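You operate a simulated robot arm through the tools that you are given. There is no shell and no other tool. Be economical: measure what you need, move in short steps, check, and stop when the job is done.

Carry out the task below with a simulated robot arm. There is one attempt and no reset: what you move stays moved.

## Task
Put things in order on the dining table. At the end: the yellow vase is on the green coaster; the glass with the yellow rings stands where the cream rose stood; the cream rose stands where the pink vase stood; the glass with the blue rings stands where the yellow vase stood; the pink vase stands on top of the dish with the yellow sponge; whatever was shut is shut again. Leave all else as you found it, and nothing knocked over.
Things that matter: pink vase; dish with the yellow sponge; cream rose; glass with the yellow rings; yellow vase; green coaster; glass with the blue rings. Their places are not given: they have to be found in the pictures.

It is judged by the outcome, as a careful person would: the job done as asked, and still so three seconds after it is handed in. It fails if anything else is knocked over, pushed out of place, dropped, spilled or broken.

## Robot
A 7-joint arm with a two-finger parallel gripper, fixed in place. Base frame: the origin is at the foot of the arm, x ahead of it, y to its left, z up; the work surface is at about z = 0. Units: mm, degrees, N and s.
With the tool pointing down near the work surface it reaches from about 240 to 620 mm from the base axis. Its first joint turns from -66.0 to 66.0 degrees. Payload 2.6 kg.
The tool frame sits at the grasp point between the pads (the TCP): z along the fingers, y along the line on which they close. The tips reach 30 mm beyond it. Largest opening 94 mm; finger width 28, thickness 10; the body of the gripper, 50 by 96 mm, starts 55 mm behind the TCP.
Orientation is told as [roll, pitch, yaw] about the base's x, y, z axes, in that order, counted from this pose: with the fingers straight down and closing along the base's y, the tool's x points along the base's -x, its y along +y and its z along -z.

## Interface
- The arm moves only by the tool jog_arm. Its arguments are lists of equal length, an entry for each row: "linear": the shift along the tool's x, y, z in mm, a list of three; "delta_rot": the turn, a rotation vector about the tool's x, y, z in degrees, a list of three; "jaw": the closure, from 0 (fully open) to 1 (shut). In form: {"linear": [[dx, dy, dz], ...], "delta_rot": [[rx, ry, rz], ...], "jaw": [jaw, ...]}. A call has 1 to 10 rows; each row is the pose to reach, as a shift and turn from the pose commanded when the call began, along the tool's axes at that moment. A row lasts 0.2 s, in which the tool goes at most 50 mm and 8.6 degrees; a call with a longer step from one row to the next is refused whole, and so is a gripper value outside its range. A pose out of reach is approached as far as the arm can. The call stops where the force on the tool passes 40 N (or 10 N more than at its start, if that is more) or the arm is blocked; 0.2 s more then pass. Each finger travels about 72 mm/s and halts on what it meets, pressing with about 44 N; the grip force reading is that of the motor and also rises with nothing between the fingers. The clock runs only during rows and for 0.2 s after the last one: add rows that repeat a pose to give the fingers time. It gives the time, the measured TCP pose, the force on the tool (base axes), the opening and the grip force at its end, in the units of the frame above (readings bear some noise), and new pictures: "pictures" is both (left out), scene, wrist or none.
- Cameras (640 x 400 px; columns grow to the right, rows downward): "scene" is fixed at [37.3, 438, 550.4]; the picture's right is [-0.74, -0.67, 0.00], its down [-0.47, 0.52, -0.72] and it looks along [0.48, -0.53, -0.70] (base axes); focal length 344 px, centre (320, 200). "wrist" rides on the gripper at [-37, 0, -58] in the tool frame; the picture's right is [0.00, -1.00, 0.00], its down [0.97, 0.00, -0.24] and it looks along [0.24, 0.00, 0.97] (tool axes); focal length 218 px, centre (320, 200).
- probe_pixels(camera, pixels): for up to 12 pixels [column, row] of the newest picture of that camera ("zoom" is the newest enlarged one), the place [x, y, z] in the base frame of the surface seen there, good to about 2 mm. No time passes.
- enlarge(camera, box): a new picture of the part [left, top, right, bottom] of that camera's present view, enlarged. No time passes.
- finish_job(): hands the job in; it is judged then, once.

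Go step by step. Measure first, check grasps and placings, and put right what went wrong. The budget is 80 turns and 150 pictures, counting those below and the enlarged ones. Unless the task says otherwise, let go and move clear before handing in, and close with one line.

The tools are called after "Request:" by a JSON object that holds its "api" and its "payload". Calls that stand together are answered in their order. jog_arm: Moves the arm, as the interface text tells. Its arguments: {"type":"object","properties":{"linear":{"type":"array","items":{"type":"array","items":{"type":"number"}}},"delta_rot":{"type":"array","items":{"type":"array","items":{"type":"number"}}},"jaw":{"type":"array","items":{"type":"number"}},"pictures":{"type":"string","enum":["both","scene","wrist","none"]}},"required":["linear","delta_rot","jaw"]} The other tools are called the same way: probe_pixels (camera, pixels) gives the place of the surface under pixels of a picture; enlarge (camera, box) takes an enlarged picture of a part of a camera's view; finish_job () hands the job in.

At the start:

```text
time: 0.0
eef_pos: [370.4, 212.8, 303.5]
tcp_rot: [0.0, 0.0, 0.1]
force: [-0.2, 0.0, -0.9]
gripper_width: 94.1
finger_force: 0.0
```

scene: 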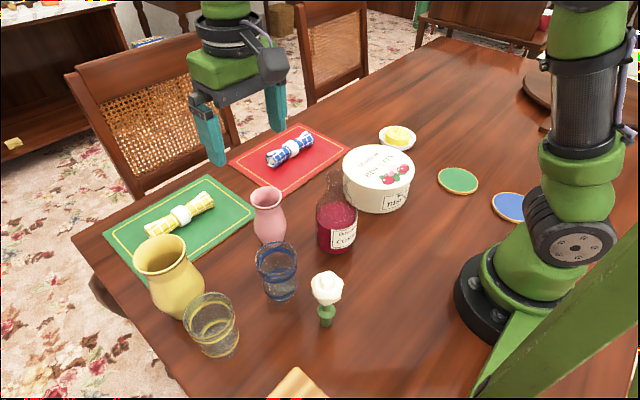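
wrist: 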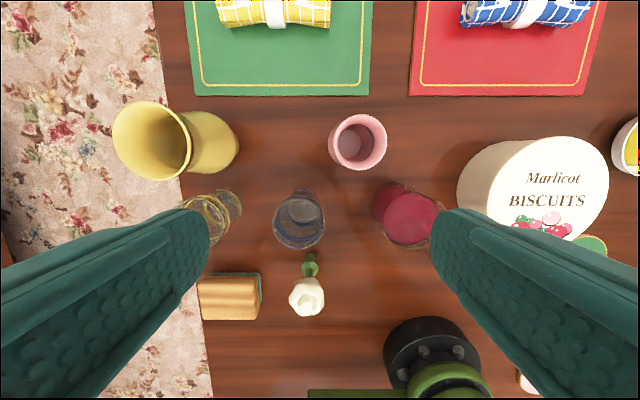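

I see the yellow vase near (170,275), the yellow-ringed glass (212,325), the blue-ringed glass (277,270), the pink vase (268,215), the rose (326,300), the sponge dish (397,137) and the green coaster (458,180). I'll measure these first.

Request:
{"api": "enlarge", "payload": {"camera": "scene", "box": [120, 160, 370, 390]}}

Request:
{"api": "probe_pixels", "payload": {"camera": "scene", "pixels": [[397, 137], [383, 135], [412, 140], [397, 150], [458, 180], [440, 180], [477, 181], [458, 168], [458, 193], [327, 285], [326, 322], [268, 240]]}}

Request:
{"api": "probe_pixels", "payload": {"camera": "wrist", "pixels": [[356, 116], [356, 170], [330, 142], [386, 142], [150, 102], [114, 140], [190, 150], [150, 178], [306, 296], [310, 258], [299, 192], [299, 246]]}}

Request:
{"api": "enlarge", "payload": {"camera": "scene", "box": [310, 100, 550, 250]}}

```text
1.74 times, centred on (245, 275) of scene
```

zoom: 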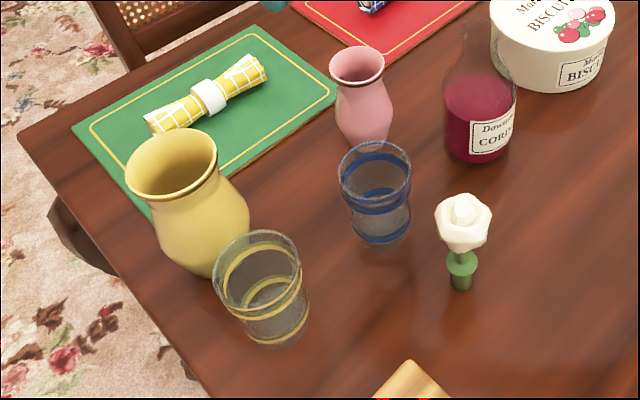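

```text
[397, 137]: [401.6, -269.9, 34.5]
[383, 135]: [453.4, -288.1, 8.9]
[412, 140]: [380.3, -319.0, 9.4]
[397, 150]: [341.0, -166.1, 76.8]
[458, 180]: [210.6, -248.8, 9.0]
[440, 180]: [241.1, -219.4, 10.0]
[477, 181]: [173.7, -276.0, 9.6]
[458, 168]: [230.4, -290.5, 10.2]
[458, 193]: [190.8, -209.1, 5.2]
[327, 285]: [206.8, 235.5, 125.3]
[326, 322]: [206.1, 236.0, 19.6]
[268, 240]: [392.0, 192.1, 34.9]
```

```text
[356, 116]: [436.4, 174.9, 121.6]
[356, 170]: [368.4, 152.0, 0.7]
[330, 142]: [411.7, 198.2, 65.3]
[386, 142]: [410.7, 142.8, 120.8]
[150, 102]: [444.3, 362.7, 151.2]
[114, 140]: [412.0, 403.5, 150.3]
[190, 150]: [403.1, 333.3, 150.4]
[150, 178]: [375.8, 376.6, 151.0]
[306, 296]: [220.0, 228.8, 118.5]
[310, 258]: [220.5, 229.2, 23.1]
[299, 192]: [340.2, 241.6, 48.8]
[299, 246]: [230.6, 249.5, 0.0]
```

```text
2.67 times, centred on (430, 175) of scene
```

zoom: 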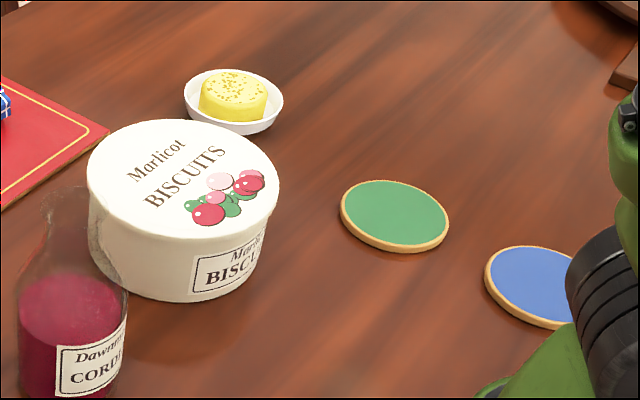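

The sponge top is near (400,-270,34) and the green coaster centre is about (208,-248,9). Next I'll get the vase and glass centres.

Request:
{"api": "probe_pixels", "payload": {"camera": "scene", "pixels": [[134, 262], [205, 268], [184, 310], [238, 310], [210, 294], [215, 352], [217, 335], [257, 258], [297, 258], [277, 243], [278, 297], [280, 280]]}}

Request:
{"api": "probe_pixels", "payload": {"camera": "wrist", "pixels": [[238, 145], [212, 112], [212, 175], [242, 210], [215, 192], [274, 226], [325, 226], [300, 205], [290, 296], [325, 296], [306, 280], [306, 315]]}}

Request:
{"api": "enlarge", "payload": {"camera": "wrist", "box": [100, 90, 420, 330]}}

Request:
{"api": "enlarge", "payload": {"camera": "scene", "box": [360, 110, 440, 160]}}

```text
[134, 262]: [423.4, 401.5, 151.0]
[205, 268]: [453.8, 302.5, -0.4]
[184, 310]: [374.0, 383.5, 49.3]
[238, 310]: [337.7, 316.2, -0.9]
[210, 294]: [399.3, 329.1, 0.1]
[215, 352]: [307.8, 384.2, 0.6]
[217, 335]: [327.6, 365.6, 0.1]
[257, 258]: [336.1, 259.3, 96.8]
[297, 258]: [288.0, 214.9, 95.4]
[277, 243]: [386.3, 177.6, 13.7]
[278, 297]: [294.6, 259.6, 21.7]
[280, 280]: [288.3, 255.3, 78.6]
```

```text
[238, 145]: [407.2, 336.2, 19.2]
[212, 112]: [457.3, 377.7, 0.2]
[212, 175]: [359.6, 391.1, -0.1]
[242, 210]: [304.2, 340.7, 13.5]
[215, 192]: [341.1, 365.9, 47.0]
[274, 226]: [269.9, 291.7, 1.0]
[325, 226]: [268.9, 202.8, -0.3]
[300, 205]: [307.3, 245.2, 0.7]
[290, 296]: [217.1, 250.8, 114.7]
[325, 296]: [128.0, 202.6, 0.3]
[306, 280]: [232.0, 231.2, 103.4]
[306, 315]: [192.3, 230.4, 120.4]
```

```text
1.67 times, centred on (260, 210) of wrist
```

zoom: 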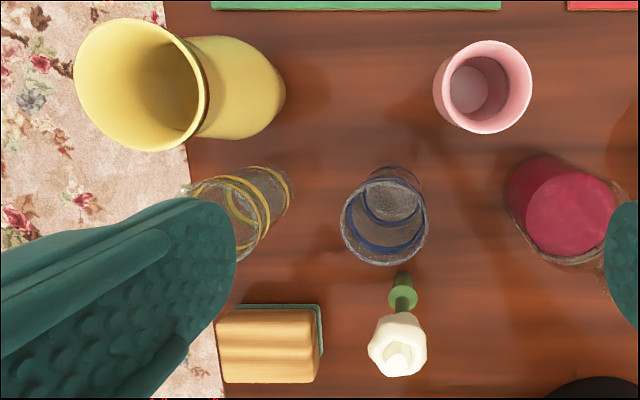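

```text
8.00 times, centred on (400, 135) of scene
```

zoom: 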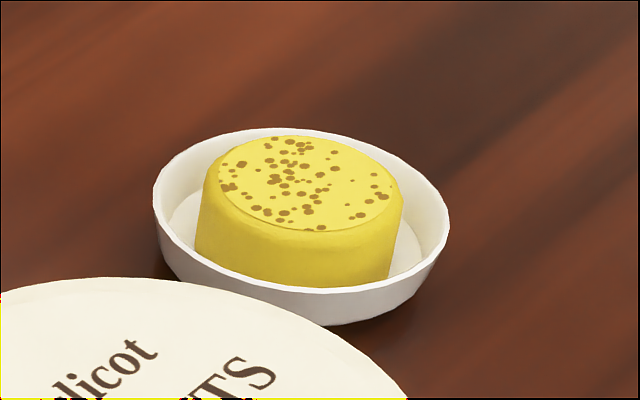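

The yellow vase rim centre is about (410,368) with top z=150 and a diameter of about 70. I'll move above it with the fingers open and look.

Request:
{"api": "jog_arm", "payload": {"linear": [[-10, 39, 0], [-20, 78, 0], [-30, 116, 0], [-39.6, 155.2, 0], [-39.6, 155.2, 40], [-39.6, 155.2, 60], [-39.6, 155.2, 60]], "delta_rot": [[0, 0, 0], [0, 0, 0], [0, 0, 0], [0, 0, 0], [0, 0, 0], [0, 0, 0], [0, 0, 0]], "jaw": [0, 0, 0, 0, 0, 0, 0]}}

```text
time: 1.6
eef_pos: [409.3, 368.7, 240.9]
tcp_rot: [-0.1, 0.0, 0.0]
force: [0.6, 1.0, 0.3]
gripper_width: 93.9
finger_force: 0.0
```

scene: 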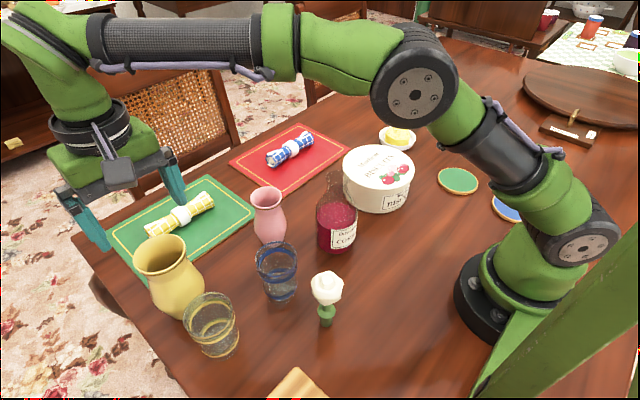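
wrist: 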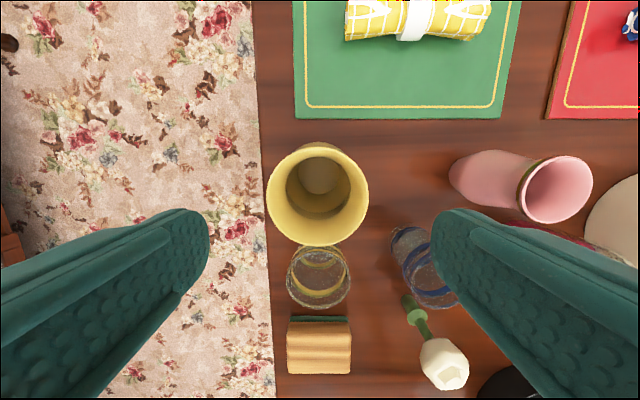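

The vase is centred at column ~318 between the fingers. I'll measure its shape and the yellow glass from here.

Request:
{"api": "probe_pixels", "payload": {"camera": "wrist", "pixels": [[268, 193], [368, 193], [318, 143], [318, 240], [318, 180], [288, 272], [350, 278], [319, 308], [319, 290], [320, 318], [320, 345], [319, 255]]}}

Request:
{"api": "enlarge", "payload": {"camera": "scene", "box": [120, 220, 260, 370]}}

Request:
{"api": "enlarge", "payload": {"camera": "wrist", "box": [250, 130, 410, 320]}}

```text
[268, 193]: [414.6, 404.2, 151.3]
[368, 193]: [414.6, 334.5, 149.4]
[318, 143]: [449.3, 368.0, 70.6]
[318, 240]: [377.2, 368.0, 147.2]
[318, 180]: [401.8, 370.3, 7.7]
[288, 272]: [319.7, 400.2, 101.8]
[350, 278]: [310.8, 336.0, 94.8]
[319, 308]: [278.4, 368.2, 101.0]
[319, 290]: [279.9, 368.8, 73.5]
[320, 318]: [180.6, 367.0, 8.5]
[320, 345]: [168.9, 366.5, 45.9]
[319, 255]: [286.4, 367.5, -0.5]
```

```text
2.67 times, centred on (190, 295) of scene
```

zoom: 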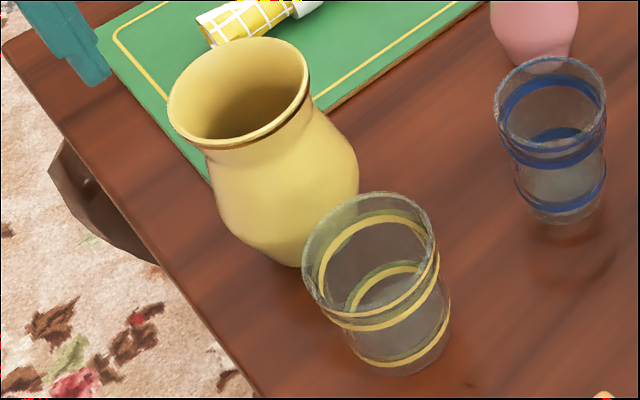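

```text
2.11 times, centred on (330, 225) of wrist
```

zoom: 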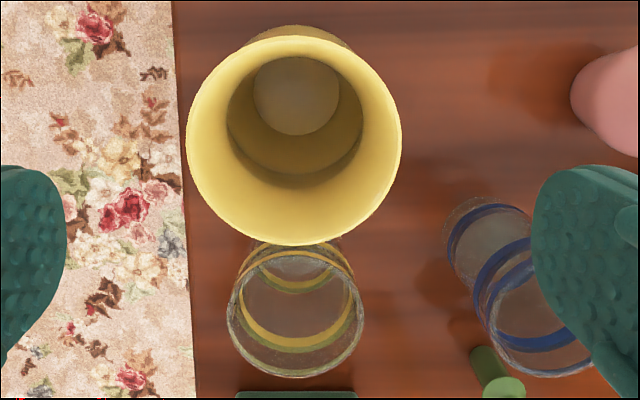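

The vase centre is (411,369). The rim is 70 wide at z=150 and the body about 77 wide at z≈70. I'll descend to TCP z=122 and close.

Request:
{"api": "jog_arm", "payload": {"linear": [[-1.5, 0.5, 40], [-1.5, 0.5, 80], [-1.5, 0.5, 105], [-1.5, 0.5, 119], [-1.5, 0.5, 119], [-1.5, 0.5, 119], [-1.5, 0.5, 119], [-1.5, 0.5, 119]], "delta_rot": [[0, 0, 0], [0, 0, 0], [0, 0, 0], [0, 0, 0], [0, 0, 0], [0, 0, 0], [0, 0, 0], [0, 0, 0]], "jaw": [0, 0, 0, 0, 0, 1, 1, 1]}}

```text
time: 3.4
eef_pos: [410.7, 367.7, 123.4]
tcp_rot: [0.0, 0.0, -0.1]
force: [-0.5, 0.9, 0.3]
gripper_width: 75.7
finger_force: 44.0
```

scene: 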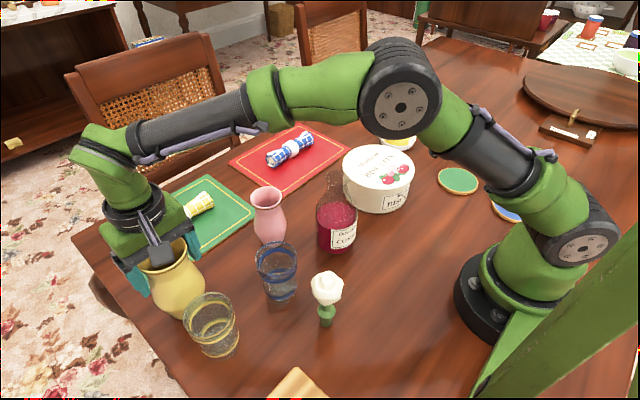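
wrist: 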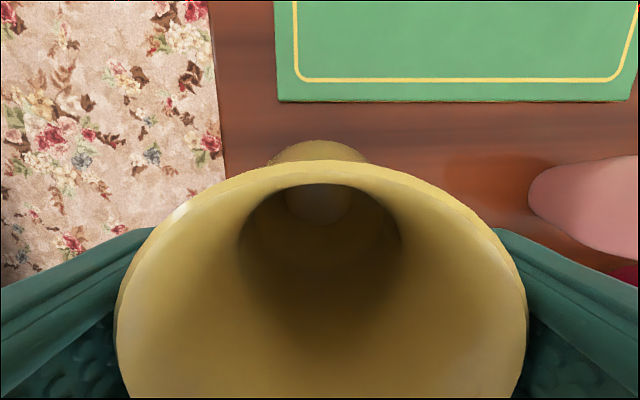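

The grip is at 75.7 mm with 44 N, on the shoulder. I'll lift a little and check that it holds.

Request:
{"api": "jog_arm", "payload": {"linear": [[0, 0, -10], [0, 0, -25], [0, 0, -40], [0, 0, -40]], "delta_rot": [[0, 0, 0], [0, 0, 0], [0, 0, 0], [0, 0, 0]], "jaw": [1, 1, 1, 1]}}

```text
time: 4.4
eef_pos: [411.2, 368.0, 162.7]
tcp_rot: [0.0, 0.0, 0.0]
force: [0.8, 0.2, -3.3]
gripper_width: 75.8
finger_force: 44.2
```

scene: 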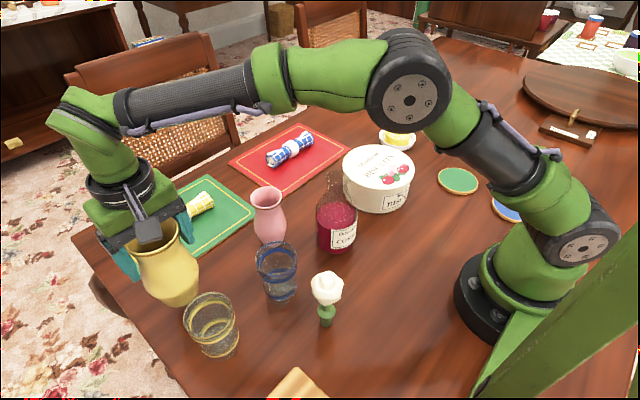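
wrist: 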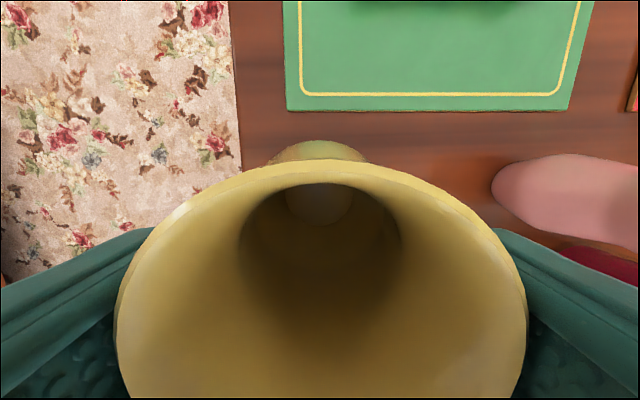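

It's held firmly (weight about 3 N, width unchanged). I'll lift high and carry it across.

Request:
{"api": "jog_arm", "payload": {"linear": [[0, 0, -48], [0, 0, -96], [0, 0, -145], [3, -45, -145], [6, -90, -145], [9, -135, -145], [11, -180, -145], [11, -225, -145], [11, -270, -145], [11, -315, -145]], "delta_rot": [[0, 0, 0], [0, 0, 0], [0, 0, 0], [0, 0, 0], [0, 0, 0], [0, 0, 0], [0, 0, 0], [0, 0, 0], [0, 0, 0], [0, 0, 0]], "jaw": [1, 1, 1, 1, 1, 1, 1, 1, 1, 1], "pictures": "none"}}

Request:
{"api": "jog_arm", "payload": {"linear": [[25, -40, 0], [50, -80, 0], [75, -120, 0], [100, -160, 0], [120, -200, 0], [145, -235, 0], [170, -270, 0], [191, -301, 0], [191, -301, 0]], "delta_rot": [[0, 0, 0], [0, 0, 0], [0, 0, 0], [0, 0, 0], [0, 0, 0], [0, 0, 0], [0, 0, 0], [0, 0, 0], [0, 0, 0]], "jaw": [1, 1, 1, 1, 1, 1, 1, 1, 1]}}

```text
time: 6.6
eef_pos: [399.8, 52.5, 308.6]
tcp_rot: [0.0, -0.1, -0.1]
force: [-0.5, 0.0, -4.5]
gripper_width: 75.8
finger_force: 43.7
out of reach, approached as far as the arm can: row 3
```

```text
time: 8.6
eef_pos: [210.7, -246.7, 306.9]
tcp_rot: [0.1, 0.0, 0.0]
force: [0.9, 0.4, -3.0]
gripper_width: 75.7
finger_force: 43.4
```

scene: 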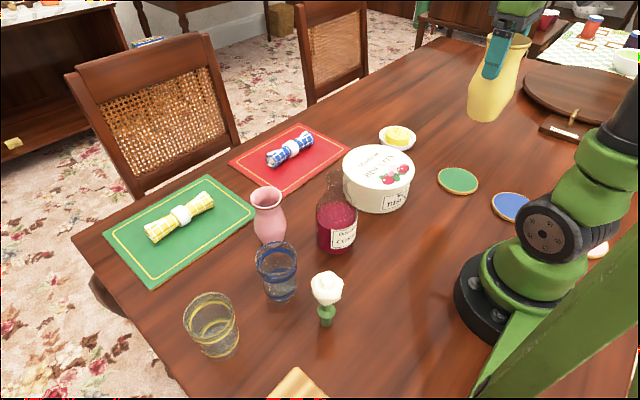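
wrist: 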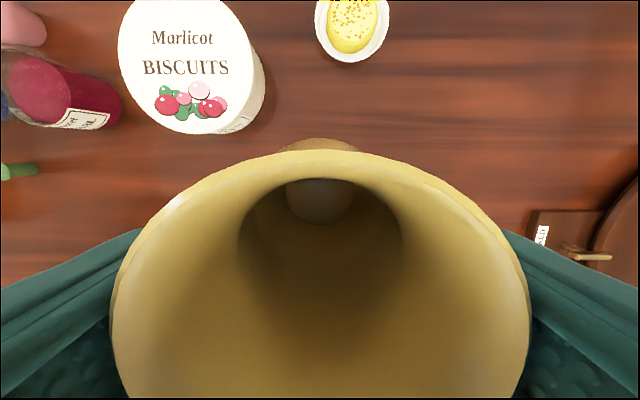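

The vase is above the coaster. I'll refine the coaster centre from its edges in the scene view.

Request:
{"api": "enlarge", "payload": {"camera": "scene", "box": [428, 155, 488, 205]}}

Request:
{"api": "probe_pixels", "payload": {"camera": "scene", "pixels": [[439, 178], [478, 182], [458, 167], [458, 192], [447, 169], [470, 191], [471, 171], [445, 189], [465, 110], [490, 120]]}}

```text
8.00 times, centred on (458, 180) of scene
```

zoom: 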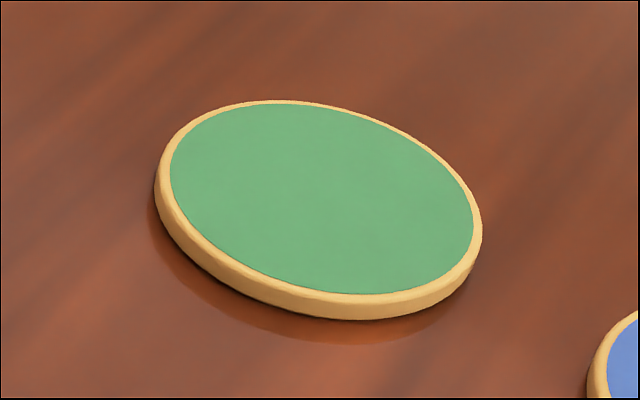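

```text
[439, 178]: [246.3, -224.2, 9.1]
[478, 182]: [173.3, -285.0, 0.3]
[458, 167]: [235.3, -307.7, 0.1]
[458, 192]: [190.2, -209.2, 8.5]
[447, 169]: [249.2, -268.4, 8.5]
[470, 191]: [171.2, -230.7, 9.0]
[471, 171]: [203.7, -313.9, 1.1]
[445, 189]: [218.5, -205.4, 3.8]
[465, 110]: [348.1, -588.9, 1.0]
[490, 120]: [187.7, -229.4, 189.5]
```

The coaster centre is about (210,-249) with its top at z=9. I'll lower the vase so the TCP is near z=135.

Request:
{"api": "jog_arm", "payload": {"linear": [[0, -2, 45], [0, -2, 90], [0, -2, 130], [0, -2, 155], [0, -2, 168], [0, -2, 171], [0, -2, 171]], "delta_rot": [[0, 0, 0], [0, 0, 0], [0, 0, 0], [0, 0, 0], [0, 0, 0], [0, 0, 0], [0, 0, 0]], "jaw": [1, 1, 1, 1, 1, 1, 1]}}

Request:
{"api": "enlarge", "payload": {"camera": "scene", "box": [400, 80, 540, 210]}}

```text
time: 10.2
eef_pos: [207.9, -249.4, 137.2]
tcp_rot: [0.0, 0.1, 0.0]
force: [-0.3, 0.5, -2.4]
gripper_width: 76.0
finger_force: 43.7
```

scene: 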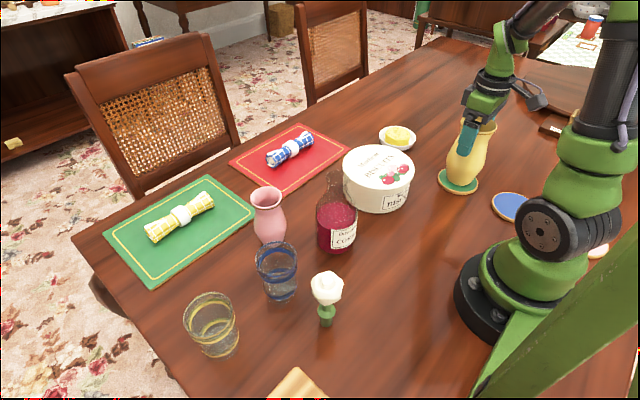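
wrist: 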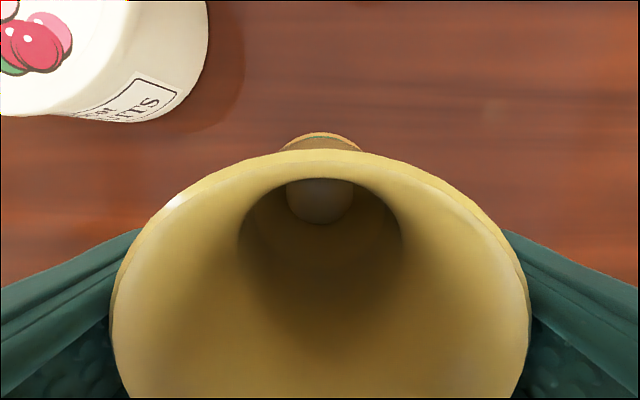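

```text
3.08 times, centred on (470, 145) of scene
```

zoom: 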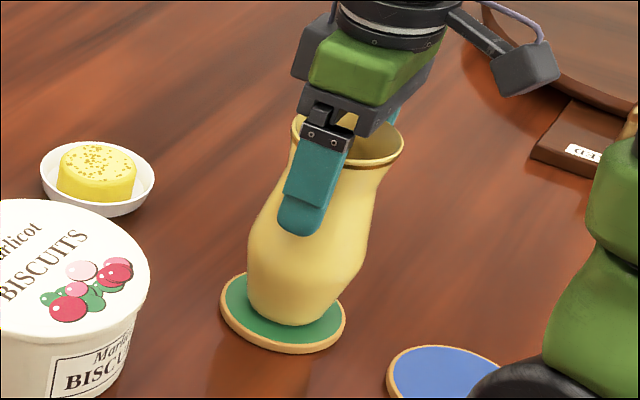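

The vase sits over the coaster about 4 mm up. I'll lower it slowly, then open and rise.

Request:
{"api": "jog_arm", "payload": {"linear": [[-1.5, 0, 2], [-1.5, 0, 4], [-1.5, 0, 4.6], [-1.5, 0, 4.6]], "delta_rot": [[0, 0, 0], [0, 0, 0], [0, 0, 0], [0, 0, 0]], "jaw": [1, 1, 1, 1], "pictures": "none"}}

```text
time: 11.2
eef_pos: [211.0, -249.0, 133.2]
tcp_rot: [0.0, 0.0, 0.0]
force: [0.2, -0.8, -2.9]
gripper_width: 75.6
finger_force: 44.0
```

The force is still -2.9 N, so the vase is not down yet. I'll lower another 1.5 mm.

Request:
{"api": "jog_arm", "payload": {"linear": [[0, 0, 0.8], [0, 0, 1.5], [0, 0, 1.5]], "delta_rot": [[0, 0, 0], [0, 0, 0], [0, 0, 0]], "jaw": [1, 1, 1], "pictures": "none"}}

```text
time: 12.0
eef_pos: [210.5, -249.8, 130.6]
tcp_rot: [0.1, 0.1, 0.0]
force: [-0.5, 0.7, -0.4]
gripper_width: 75.6
finger_force: 43.8
```

The force rose to about 0, so the vase is resting. I'll open and go straight up.

Request:
{"api": "jog_arm", "payload": {"linear": [[0, 0, 0], [0, 0, 0], [0, 0, -20], [0, 0, -60], [0, 0, -105], [0, 0, -150], [0, 0, -175]], "delta_rot": [[0, 0, 0], [0, 0, 0], [0, 0, 0], [0, 0, 0], [0, 0, 0], [0, 0, 0], [0, 0, 0]], "jaw": [0, 0, 0, 0, 0, 0, 0]}}

```text
time: 13.6
eef_pos: [209.5, -250.6, 307.7]
tcp_rot: [0.0, 0.0, 0.0]
force: [0.1, 0.4, 0.3]
gripper_width: 93.9
finger_force: 0.0
```

scene: 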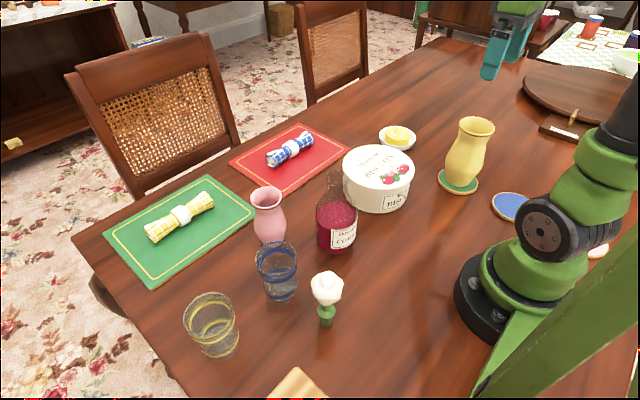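
wrist: 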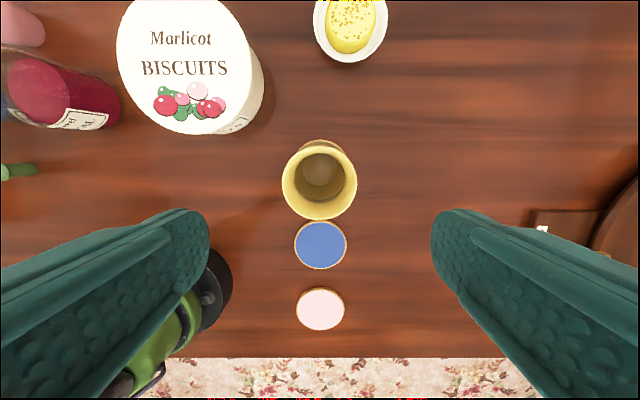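

The yellow vase stands on the coaster. I'll note the dish position from the wrist view, then travel to the blue glass.

Request:
{"api": "probe_pixels", "payload": {"camera": "wrist", "pixels": [[351, 25], [328, 25], [374, 25], [351, 50], [351, 61], [315, 22], [388, 22], [351, 5]]}}

Request:
{"api": "jog_arm", "payload": {"linear": [[-25, 40, 0], [-50, 80, 0], [-75, 120, 0], [-100, 160, 0], [-120, 205, 0], [-120, 250, 0], [-120, 300, 0], [-118, 350, 0], [-114, 400, 0], [-108, 445, 0]], "delta_rot": [[0, 0, 0], [0, 0, 0], [0, 0, 0], [0, 0, 0], [0, 0, 0], [0, 0, 0], [0, 0, 0], [0, 0, 0], [0, 0, 0], [0, 0, 0]], "jaw": [0, 0, 0, 0, 0, 0, 0, 0, 0, 0], "pictures": "none"}}

Request:
{"api": "jog_arm", "payload": {"linear": [[5, 42, 30], [5, 42, 70], [5, 42, 100], [5, 42, 100]], "delta_rot": [[0, 0, 0], [0, 0, 0], [0, 0, 0], [0, 0, 0]], "jaw": [0, 0, 0, 0]}}

```text
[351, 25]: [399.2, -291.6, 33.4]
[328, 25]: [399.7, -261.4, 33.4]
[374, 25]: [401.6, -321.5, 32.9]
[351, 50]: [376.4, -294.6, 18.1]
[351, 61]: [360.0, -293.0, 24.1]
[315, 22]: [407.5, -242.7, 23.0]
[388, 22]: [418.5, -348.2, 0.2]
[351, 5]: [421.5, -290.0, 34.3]
```

```text
refused: row 9 steps farther than a row can; nothing moved
```

```text
refused: row 1 steps farther than a row can; nothing moved
```

The dish centre is about (405,-292) and the sponge top is z≈33.5. The moves were refused for step length, so I'm reissuing them with shorter steps.

Request:
{"api": "jog_arm", "payload": {"linear": [[-25, 40, 0], [-50, 80, 0], [-75, 120, 0], [-100, 160, 0], [-118, 204, 0], [-118, 252, 0], [-118, 300, 0], [-116, 348, 0], [-113, 396, 0], [-108, 442, 0]], "delta_rot": [[0, 0, 0], [0, 0, 0], [0, 0, 0], [0, 0, 0], [0, 0, 0], [0, 0, 0], [0, 0, 0], [0, 0, 0], [0, 0, 0], [0, 0, 0]], "jaw": [0, 0, 0, 0, 0, 0, 0, 0, 0, 0], "pictures": "none"}}

Request:
{"api": "jog_arm", "payload": {"linear": [[5, 43, 0], [5, 45, 35], [5, 45, 70], [5, 45, 100], [5, 45, 100]], "delta_rot": [[0, 0, 0], [0, 0, 0], [0, 0, 0], [0, 0, 0], [0, 0, 0]], "jaw": [0, 0, 0, 0, 0]}}

```text
time: 15.8
eef_pos: [318.7, 194.0, 306.1]
tcp_rot: [-0.1, 0.0, 0.0]
force: [-0.1, -0.4, 0.1]
gripper_width: 94.0
finger_force: 0.1
```

```text
time: 17.0
eef_pos: [313.7, 238.5, 205.9]
tcp_rot: [-0.1, 0.1, 0.0]
force: [-0.4, 0.2, 0.0]
gripper_width: 94.2
finger_force: 0.2
```

scene: 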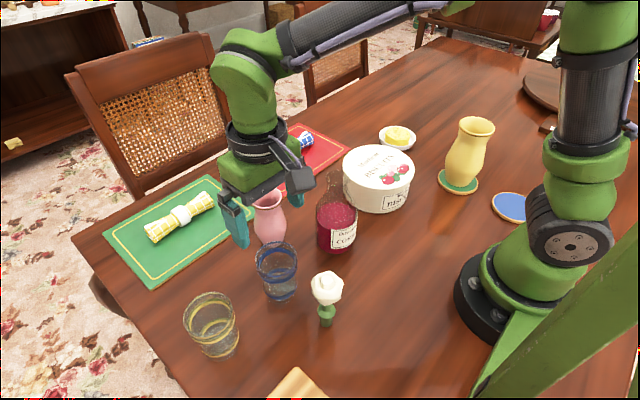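
wrist: 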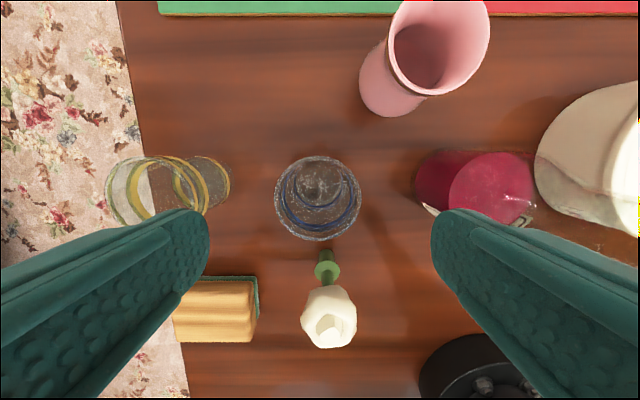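

The blue glass is centred at column 318. I'll check its rim and the neighbouring bottle.

Request:
{"api": "probe_pixels", "payload": {"camera": "wrist", "pixels": [[276, 198], [361, 198], [318, 157], [318, 239], [318, 185], [412, 190], [450, 190], [430, 150], [375, 100], [324, 295], [326, 347], [428, 211]]}}

Request:
{"api": "enlarge", "payload": {"camera": "wrist", "box": [240, 130, 560, 330]}}

```text
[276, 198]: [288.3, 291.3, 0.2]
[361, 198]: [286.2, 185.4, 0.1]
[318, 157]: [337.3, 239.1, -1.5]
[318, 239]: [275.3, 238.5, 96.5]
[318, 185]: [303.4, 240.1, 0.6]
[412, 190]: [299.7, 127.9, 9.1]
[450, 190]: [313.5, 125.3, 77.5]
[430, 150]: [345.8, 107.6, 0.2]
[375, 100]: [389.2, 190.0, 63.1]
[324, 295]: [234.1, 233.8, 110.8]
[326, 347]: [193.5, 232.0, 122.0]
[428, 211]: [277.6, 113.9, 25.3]
```

```text
2.00 times, centred on (400, 230) of wrist
```

zoom: 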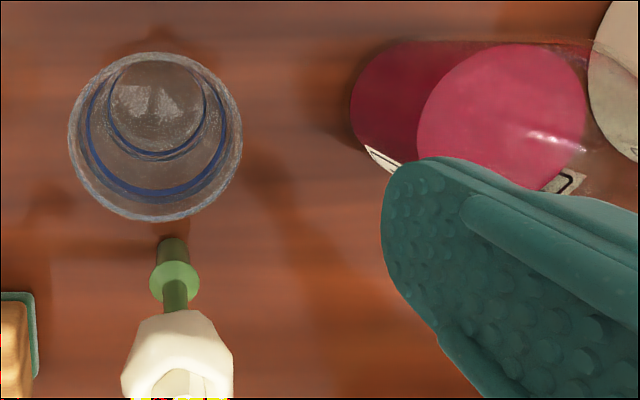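

The glass centre is (309.5,239.5), with the rim at z=97 and radius 33. The bottle is at y<130, so there's room. I'll descend and grip.

Request:
{"api": "jog_arm", "payload": {"linear": [[4, 1, 45], [4, 1, 90], [4, 1, 125], [4, 1, 143], [4, 1, 143], [4, 1, 143], [4, 1, 143], [4, 1, 143]], "delta_rot": [[0, 0, 0], [0, 0, 0], [0, 0, 0], [0, 0, 0], [0, 0, 0], [0, 0, 0], [0, 0, 0], [0, 0, 0]], "jaw": [0, 0, 0, 0, 0, 1, 1, 1]}}

```text
time: 18.8
eef_pos: [307.5, 237.4, 64.3]
tcp_rot: [0.0, 0.0, 0.0]
force: [0.6, 0.6, -0.2]
gripper_width: 66.9
finger_force: 44.3
```

scene: 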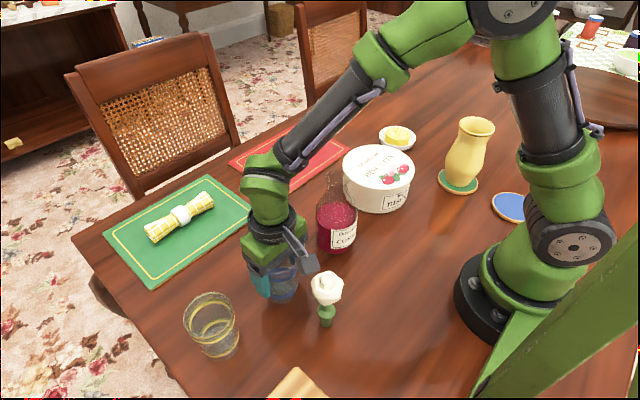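
wrist: 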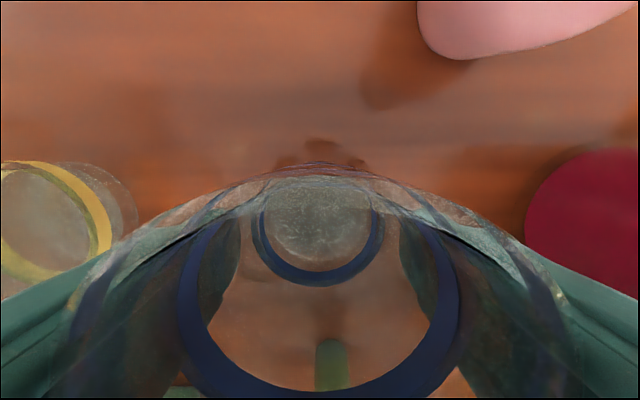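

Gripped at 66.9 mm. I'll lift and carry it over to the yellow vase's old spot (411,368.5).

Request:
{"api": "jog_arm", "payload": {"linear": [[0, 0, -15], [0, 0, -50], [0, 0, -98], [0, 0, -140], [-26, 33, -140], [-52, 66, -140], [-78, 99, -140], [-102, 130, -140], [-102, 130, -110], [-102, 130, -110]], "delta_rot": [[0, 0, 0], [0, 0, 0], [0, 0, 0], [0, 0, 0], [0, 0, 0], [0, 0, 0], [0, 0, 0], [0, 0, 0], [0, 0, 0], [0, 0, 0]], "jaw": [1, 1, 1, 1, 1, 1, 1, 1, 1, 1]}}

```text
time: 21.0
eef_pos: [411.0, 367.9, 172.3]
tcp_rot: [0.0, 0.0, 0.0]
force: [-0.6, -0.7, -0.4]
gripper_width: 66.9
finger_force: 44.6
```

scene: 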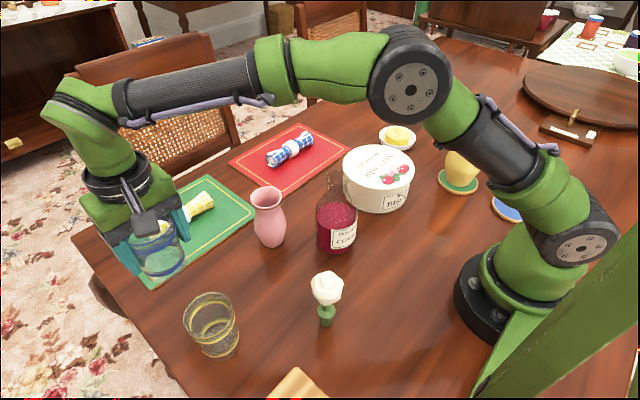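
wrist: 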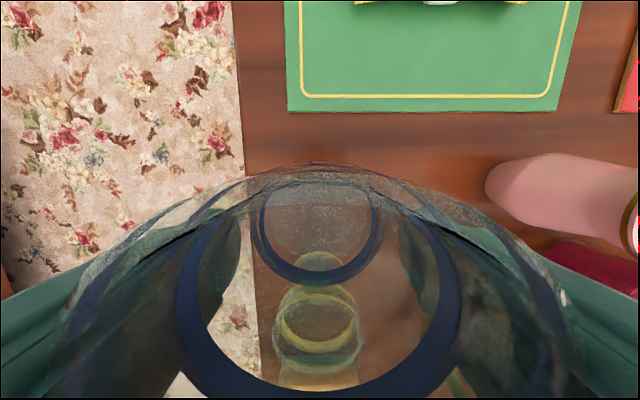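

The glass is at (411,368). I'll lower it to the pick-up height, release, and rise.

Request:
{"api": "jog_arm", "payload": {"linear": [[0, 0, 40], [0, 0, 80], [0, 0, 100], [0, 0, 107], [0, 0, 109.3], [0, 0, 109.3], [0, 0, 109.3]], "delta_rot": [[0, 0, 0], [0, 0, 0], [0, 0, 0], [0, 0, 0], [0, 0, 0], [0, 0, 0], [0, 0, 0]], "jaw": [1, 1, 1, 1, 1, 1, 1]}}

Request:
{"api": "enlarge", "payload": {"camera": "scene", "box": [110, 210, 260, 370]}}

```text
time: 22.6
eef_pos: [412.4, 368.0, 64.2]
tcp_rot: [0.0, -0.1, -0.1]
force: [1.2, 0.8, -1.6]
gripper_width: 66.9
finger_force: 44.0
```

scene: 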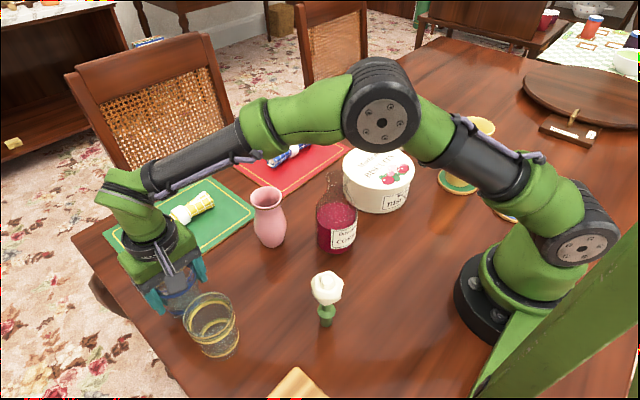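
wrist: 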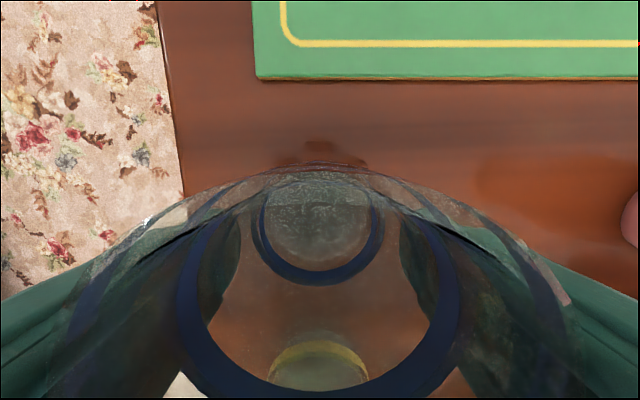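

```text
2.50 times, centred on (185, 290) of scene
```

zoom: 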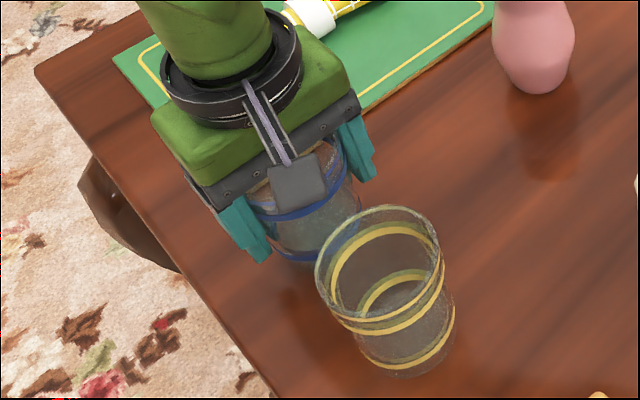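

It's about at table height. I'll ease down another 1 mm, then open and rise.

Request:
{"api": "jog_arm", "payload": {"linear": [[0, 0, 1], [0, 0, 1], [0, 0, 1], [0, 0, 1], [0, 0, -25], [0, 0, -65], [0, 0, -110], [0, 0, -155]], "delta_rot": [[0, 0, 0], [0, 0, 0], [0, 0, 0], [0, 0, 0], [0, 0, 0], [0, 0, 0], [0, 0, 0], [0, 0, 0]], "jaw": [1, 1, 0, 0, 0, 0, 0, 0]}}

```text
time: 24.4
eef_pos: [411.1, 368.8, 219.2]
tcp_rot: [0.0, -0.1, 0.0]
force: [1.5, 0.1, -0.7]
gripper_width: 94.0
finger_force: 0.0
```

scene: 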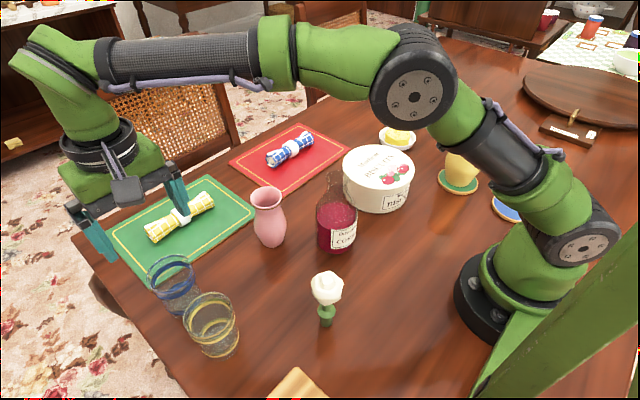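
wrist: 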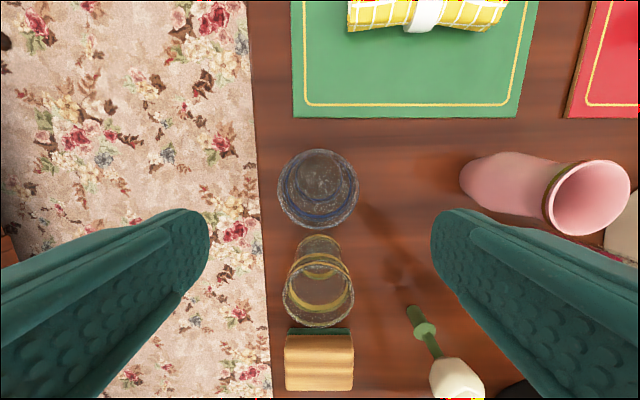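

The blue glass stands in place. Next is the pink vase, so I'll move above approximately (408,172).

Request:
{"api": "jog_arm", "payload": {"linear": [[0, -45, -10], [0, -90, -10], [2, -135, -10], [3, -175, -10], [3, -197, -10], [3, -197, -10]], "delta_rot": [[0, 0, 0], [0, 0, 0], [0, 0, 0], [0, 0, 0], [0, 0, 0], [0, 0, 0]], "jaw": [0, 0, 0, 0, 0, 0]}}

Request:
{"api": "enlarge", "payload": {"camera": "scene", "box": [220, 160, 370, 260]}}

```text
time: 25.8
eef_pos: [409.5, 170.3, 228.0]
tcp_rot: [0.0, 0.0, -0.1]
force: [0.6, 0.3, -0.1]
gripper_width: 93.8
finger_force: 0.1
```

scene: 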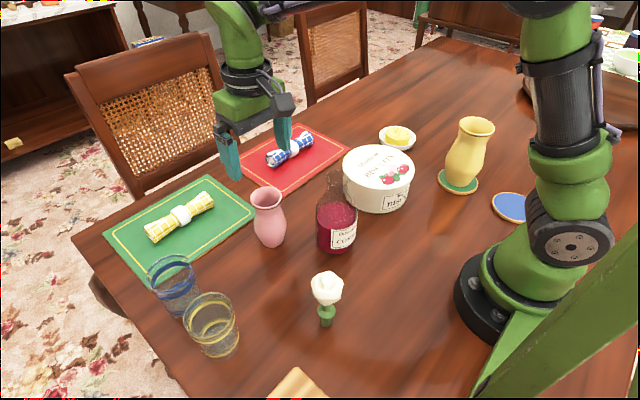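
wrist: 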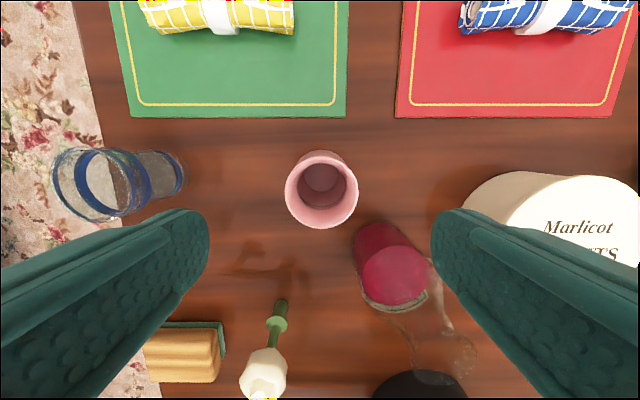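

```text
4.00 times, centred on (295, 210) of scene
```

zoom: 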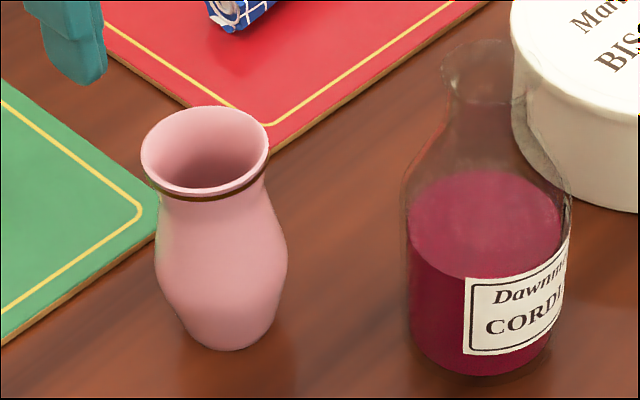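

The vase is centred near (322,192). I'll probe the rim and the bottle.

Request:
{"api": "probe_pixels", "payload": {"camera": "wrist", "pixels": [[286, 192], [358, 192], [322, 226], [322, 190], [322, 154], [352, 235], [380, 222], [395, 275], [445, 330], [370, 300]]}}

Request:
{"api": "probe_pixels", "payload": {"camera": "scene", "pixels": [[257, 205], [283, 198], [268, 191], [253, 220], [286, 225], [270, 246], [337, 252], [332, 172]]}}

```text
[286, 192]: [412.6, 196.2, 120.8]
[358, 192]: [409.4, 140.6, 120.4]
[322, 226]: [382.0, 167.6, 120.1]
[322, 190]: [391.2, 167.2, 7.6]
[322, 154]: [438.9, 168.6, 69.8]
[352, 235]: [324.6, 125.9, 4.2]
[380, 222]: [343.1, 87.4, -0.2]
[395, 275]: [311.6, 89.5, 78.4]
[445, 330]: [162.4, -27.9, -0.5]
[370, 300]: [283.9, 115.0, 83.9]
```

```text
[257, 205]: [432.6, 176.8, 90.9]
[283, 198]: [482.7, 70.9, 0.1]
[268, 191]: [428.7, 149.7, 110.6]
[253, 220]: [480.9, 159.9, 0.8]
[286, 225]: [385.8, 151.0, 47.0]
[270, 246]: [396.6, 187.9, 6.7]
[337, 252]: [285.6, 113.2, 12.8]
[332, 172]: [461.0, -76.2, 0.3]
```

The pink vase centre is (410,168.5), top z=120.5, rim 56 wide. I'll descend to TCP z≈92 and close.

Request:
{"api": "jog_arm", "payload": {"linear": [[-0.5, -1.5, 45], [-0.5, -1.5, 90], [-0.5, -1.5, 120], [-0.5, -1.5, 136], [-0.5, -1.5, 136], [-0.5, -1.5, 136], [-0.5, -1.5, 136], [-0.5, -1.5, 136]], "delta_rot": [[0, 0, 0], [0, 0, 0], [0, 0, 0], [0, 0, 0], [0, 0, 0], [0, 0, 0], [0, 0, 0], [0, 0, 0]], "jaw": [0, 0, 0, 0, 0, 1, 1, 1]}}

```text
time: 27.6
eef_pos: [409.8, 171.7, 92.8]
tcp_rot: [0.0, 0.0, 0.0]
force: [-0.1, 0.0, -0.2]
gripper_width: 61.3
finger_force: 43.7
```

scene: 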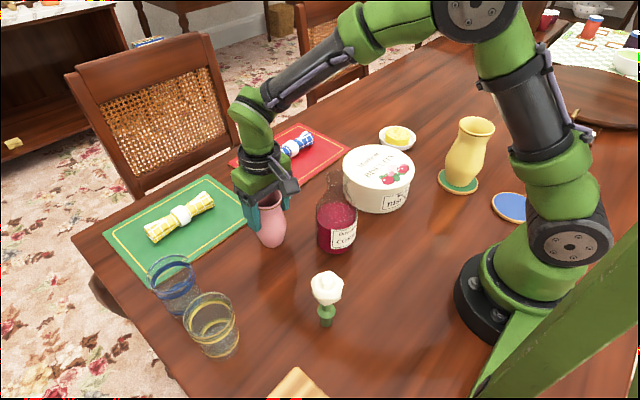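
wrist: 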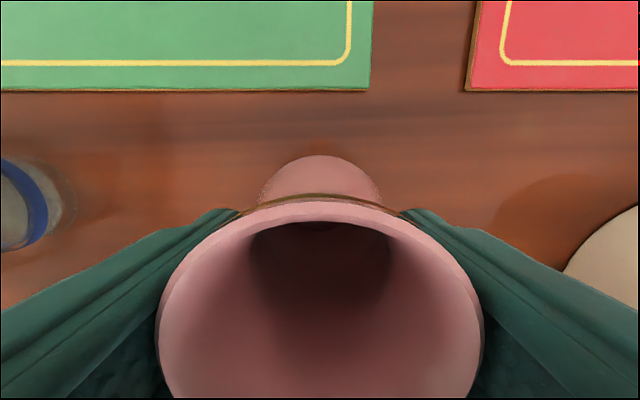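

Gripped at 61.3 mm. I'll lift and begin the carry to the dish, measuring the sponge at the same time.

Request:
{"api": "jog_arm", "payload": {"linear": [[0, 0, -15], [0, 0, -60], [0, 0, -108], [0, 0, -156], [0, 0, -200], [0, -45, -200], [0, -90, -200], [0, -138, -200], [2, -186, -200], [3, -234, -200]], "delta_rot": [[0, 0, 0], [0, 0, 0], [0, 0, 0], [0, 0, 0], [0, 0, 0], [0, 0, 0], [0, 0, 0], [0, 0, 0], [0, 0, 0], [0, 0, 0]], "jaw": [1, 1, 1, 1, 1, 1, 1, 1, 1, 1], "pictures": "wrist"}}

Request:
{"api": "probe_pixels", "payload": {"camera": "scene", "pixels": [[398, 133], [388, 130], [408, 136], [398, 128.5], [398, 138], [392, 136], [404, 130]]}}

```text
time: 29.8
eef_pos: [406.4, -65.0, 293.9]
tcp_rot: [0.0, 0.0, 0.0]
force: [-0.5, 0.5, -1.0]
gripper_width: 61.2
finger_force: 43.3
```

wrist: 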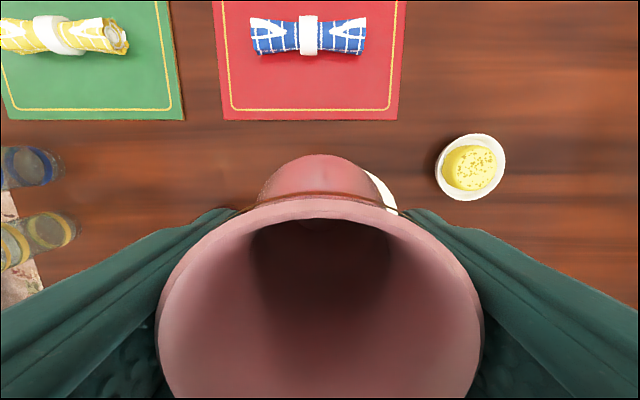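

```text
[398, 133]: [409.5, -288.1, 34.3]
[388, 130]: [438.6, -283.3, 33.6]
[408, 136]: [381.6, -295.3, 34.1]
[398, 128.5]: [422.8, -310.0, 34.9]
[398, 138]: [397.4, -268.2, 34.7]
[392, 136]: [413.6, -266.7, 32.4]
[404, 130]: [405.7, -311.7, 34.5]
```

The sponge centre is (410,-289), top z≈34. I'll carry on above it.

Request:
{"api": "jog_arm", "payload": {"linear": [[0, -48, 0], [-2, -96, 0], [-3, -144, 0], [-3, -190, 0], [-3, -224, 0], [-3, -224, 45], [-3, -224, 90], [-3, -224, 130], [-3, -224, 150], [-3, -224, 150]], "delta_rot": [[0, 0, 0], [0, 0, 0], [0, 0, 0], [0, 0, 0], [0, 0, 0], [0, 0, 0], [0, 0, 0], [0, 0, 0], [0, 0, 0], [0, 0, 0]], "jaw": [1, 1, 1, 1, 1, 1, 1, 1, 1, 1]}}

Request:
{"api": "enlarge", "payload": {"camera": "scene", "box": [350, 70, 450, 160]}}

```text
time: 32.0
eef_pos: [408.7, -289.0, 141.8]
tcp_rot: [0.0, -0.1, 0.0]
force: [0.1, -0.8, -2.3]
gripper_width: 61.0
finger_force: 44.3
```

scene: 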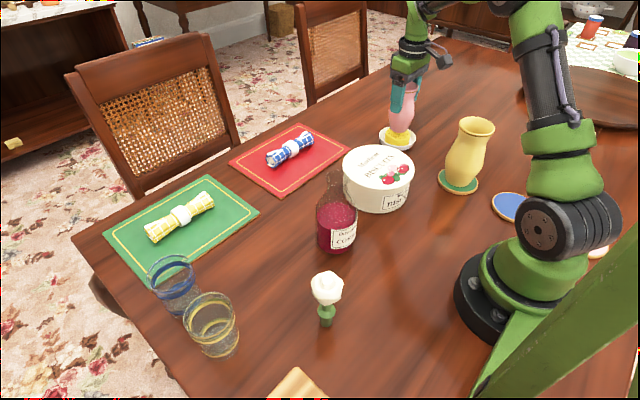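
wrist: 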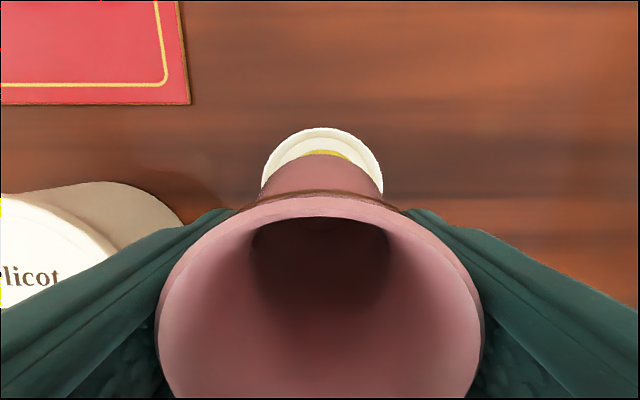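

```text
4.44 times, centred on (400, 115) of scene
```

zoom: 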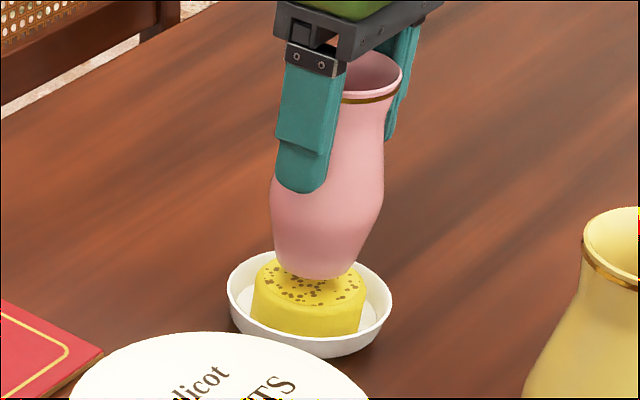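

It looks well centred. I'll lower to near contact (TCP≈128).

Request:
{"api": "jog_arm", "payload": {"linear": [[0, 0, 6], [0, 0, 11], [0, 0, 13], [0, 0, 13]], "delta_rot": [[0, 0, 0], [0, 0, 0], [0, 0, 0], [0, 0, 0]], "jaw": [1, 1, 1, 1], "pictures": "none"}}

Request:
{"api": "jog_arm", "payload": {"linear": [[0, 0, 1], [0, 0, 2], [0, 0, 2]], "delta_rot": [[0, 0, 0], [0, 0, 0], [0, 0, 0]], "jaw": [1, 1, 1], "pictures": "none"}}

```text
time: 33.0
eef_pos: [408.6, -288.4, 129.1]
tcp_rot: [0.0, 0.0, 0.0]
force: [-0.6, -0.3, -1.7]
gripper_width: 61.3
finger_force: 43.9
```

```text
time: 33.8
eef_pos: [409.2, -288.1, 127.3]
tcp_rot: [0.0, 0.0, 0.0]
force: [-0.4, -0.6, -2.5]
gripper_width: 60.8
finger_force: 44.3
```

Still hanging at -2.5 N. I'll lower another 1.5 mm.

Request:
{"api": "jog_arm", "payload": {"linear": [[0, 0, 0.8], [0, 0, 1.5], [0, 0, 1.5]], "delta_rot": [[0, 0, 0], [0, 0, 0], [0, 0, 0]], "jaw": [1, 1, 1], "pictures": "none"}}

Request:
{"api": "enlarge", "payload": {"camera": "scene", "box": [370, 100, 430, 150]}}

```text
time: 34.6
eef_pos: [408.6, -288.3, 126.6]
tcp_rot: [0.0, -0.2, -0.1]
force: [-1.6, 0.9, 5.7]
gripper_width: 61.2
finger_force: 43.5
```

```text
8.00 times, centred on (400, 125) of scene
```

zoom: 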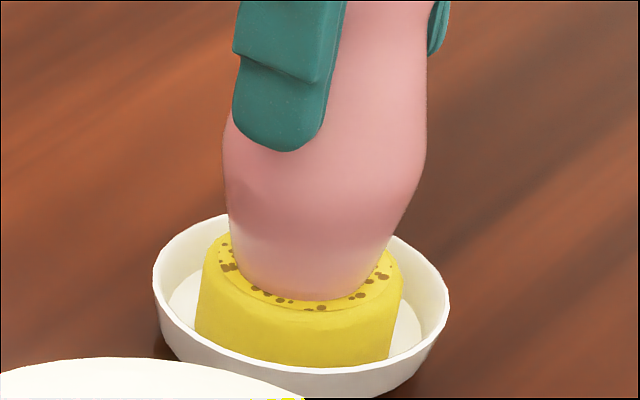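

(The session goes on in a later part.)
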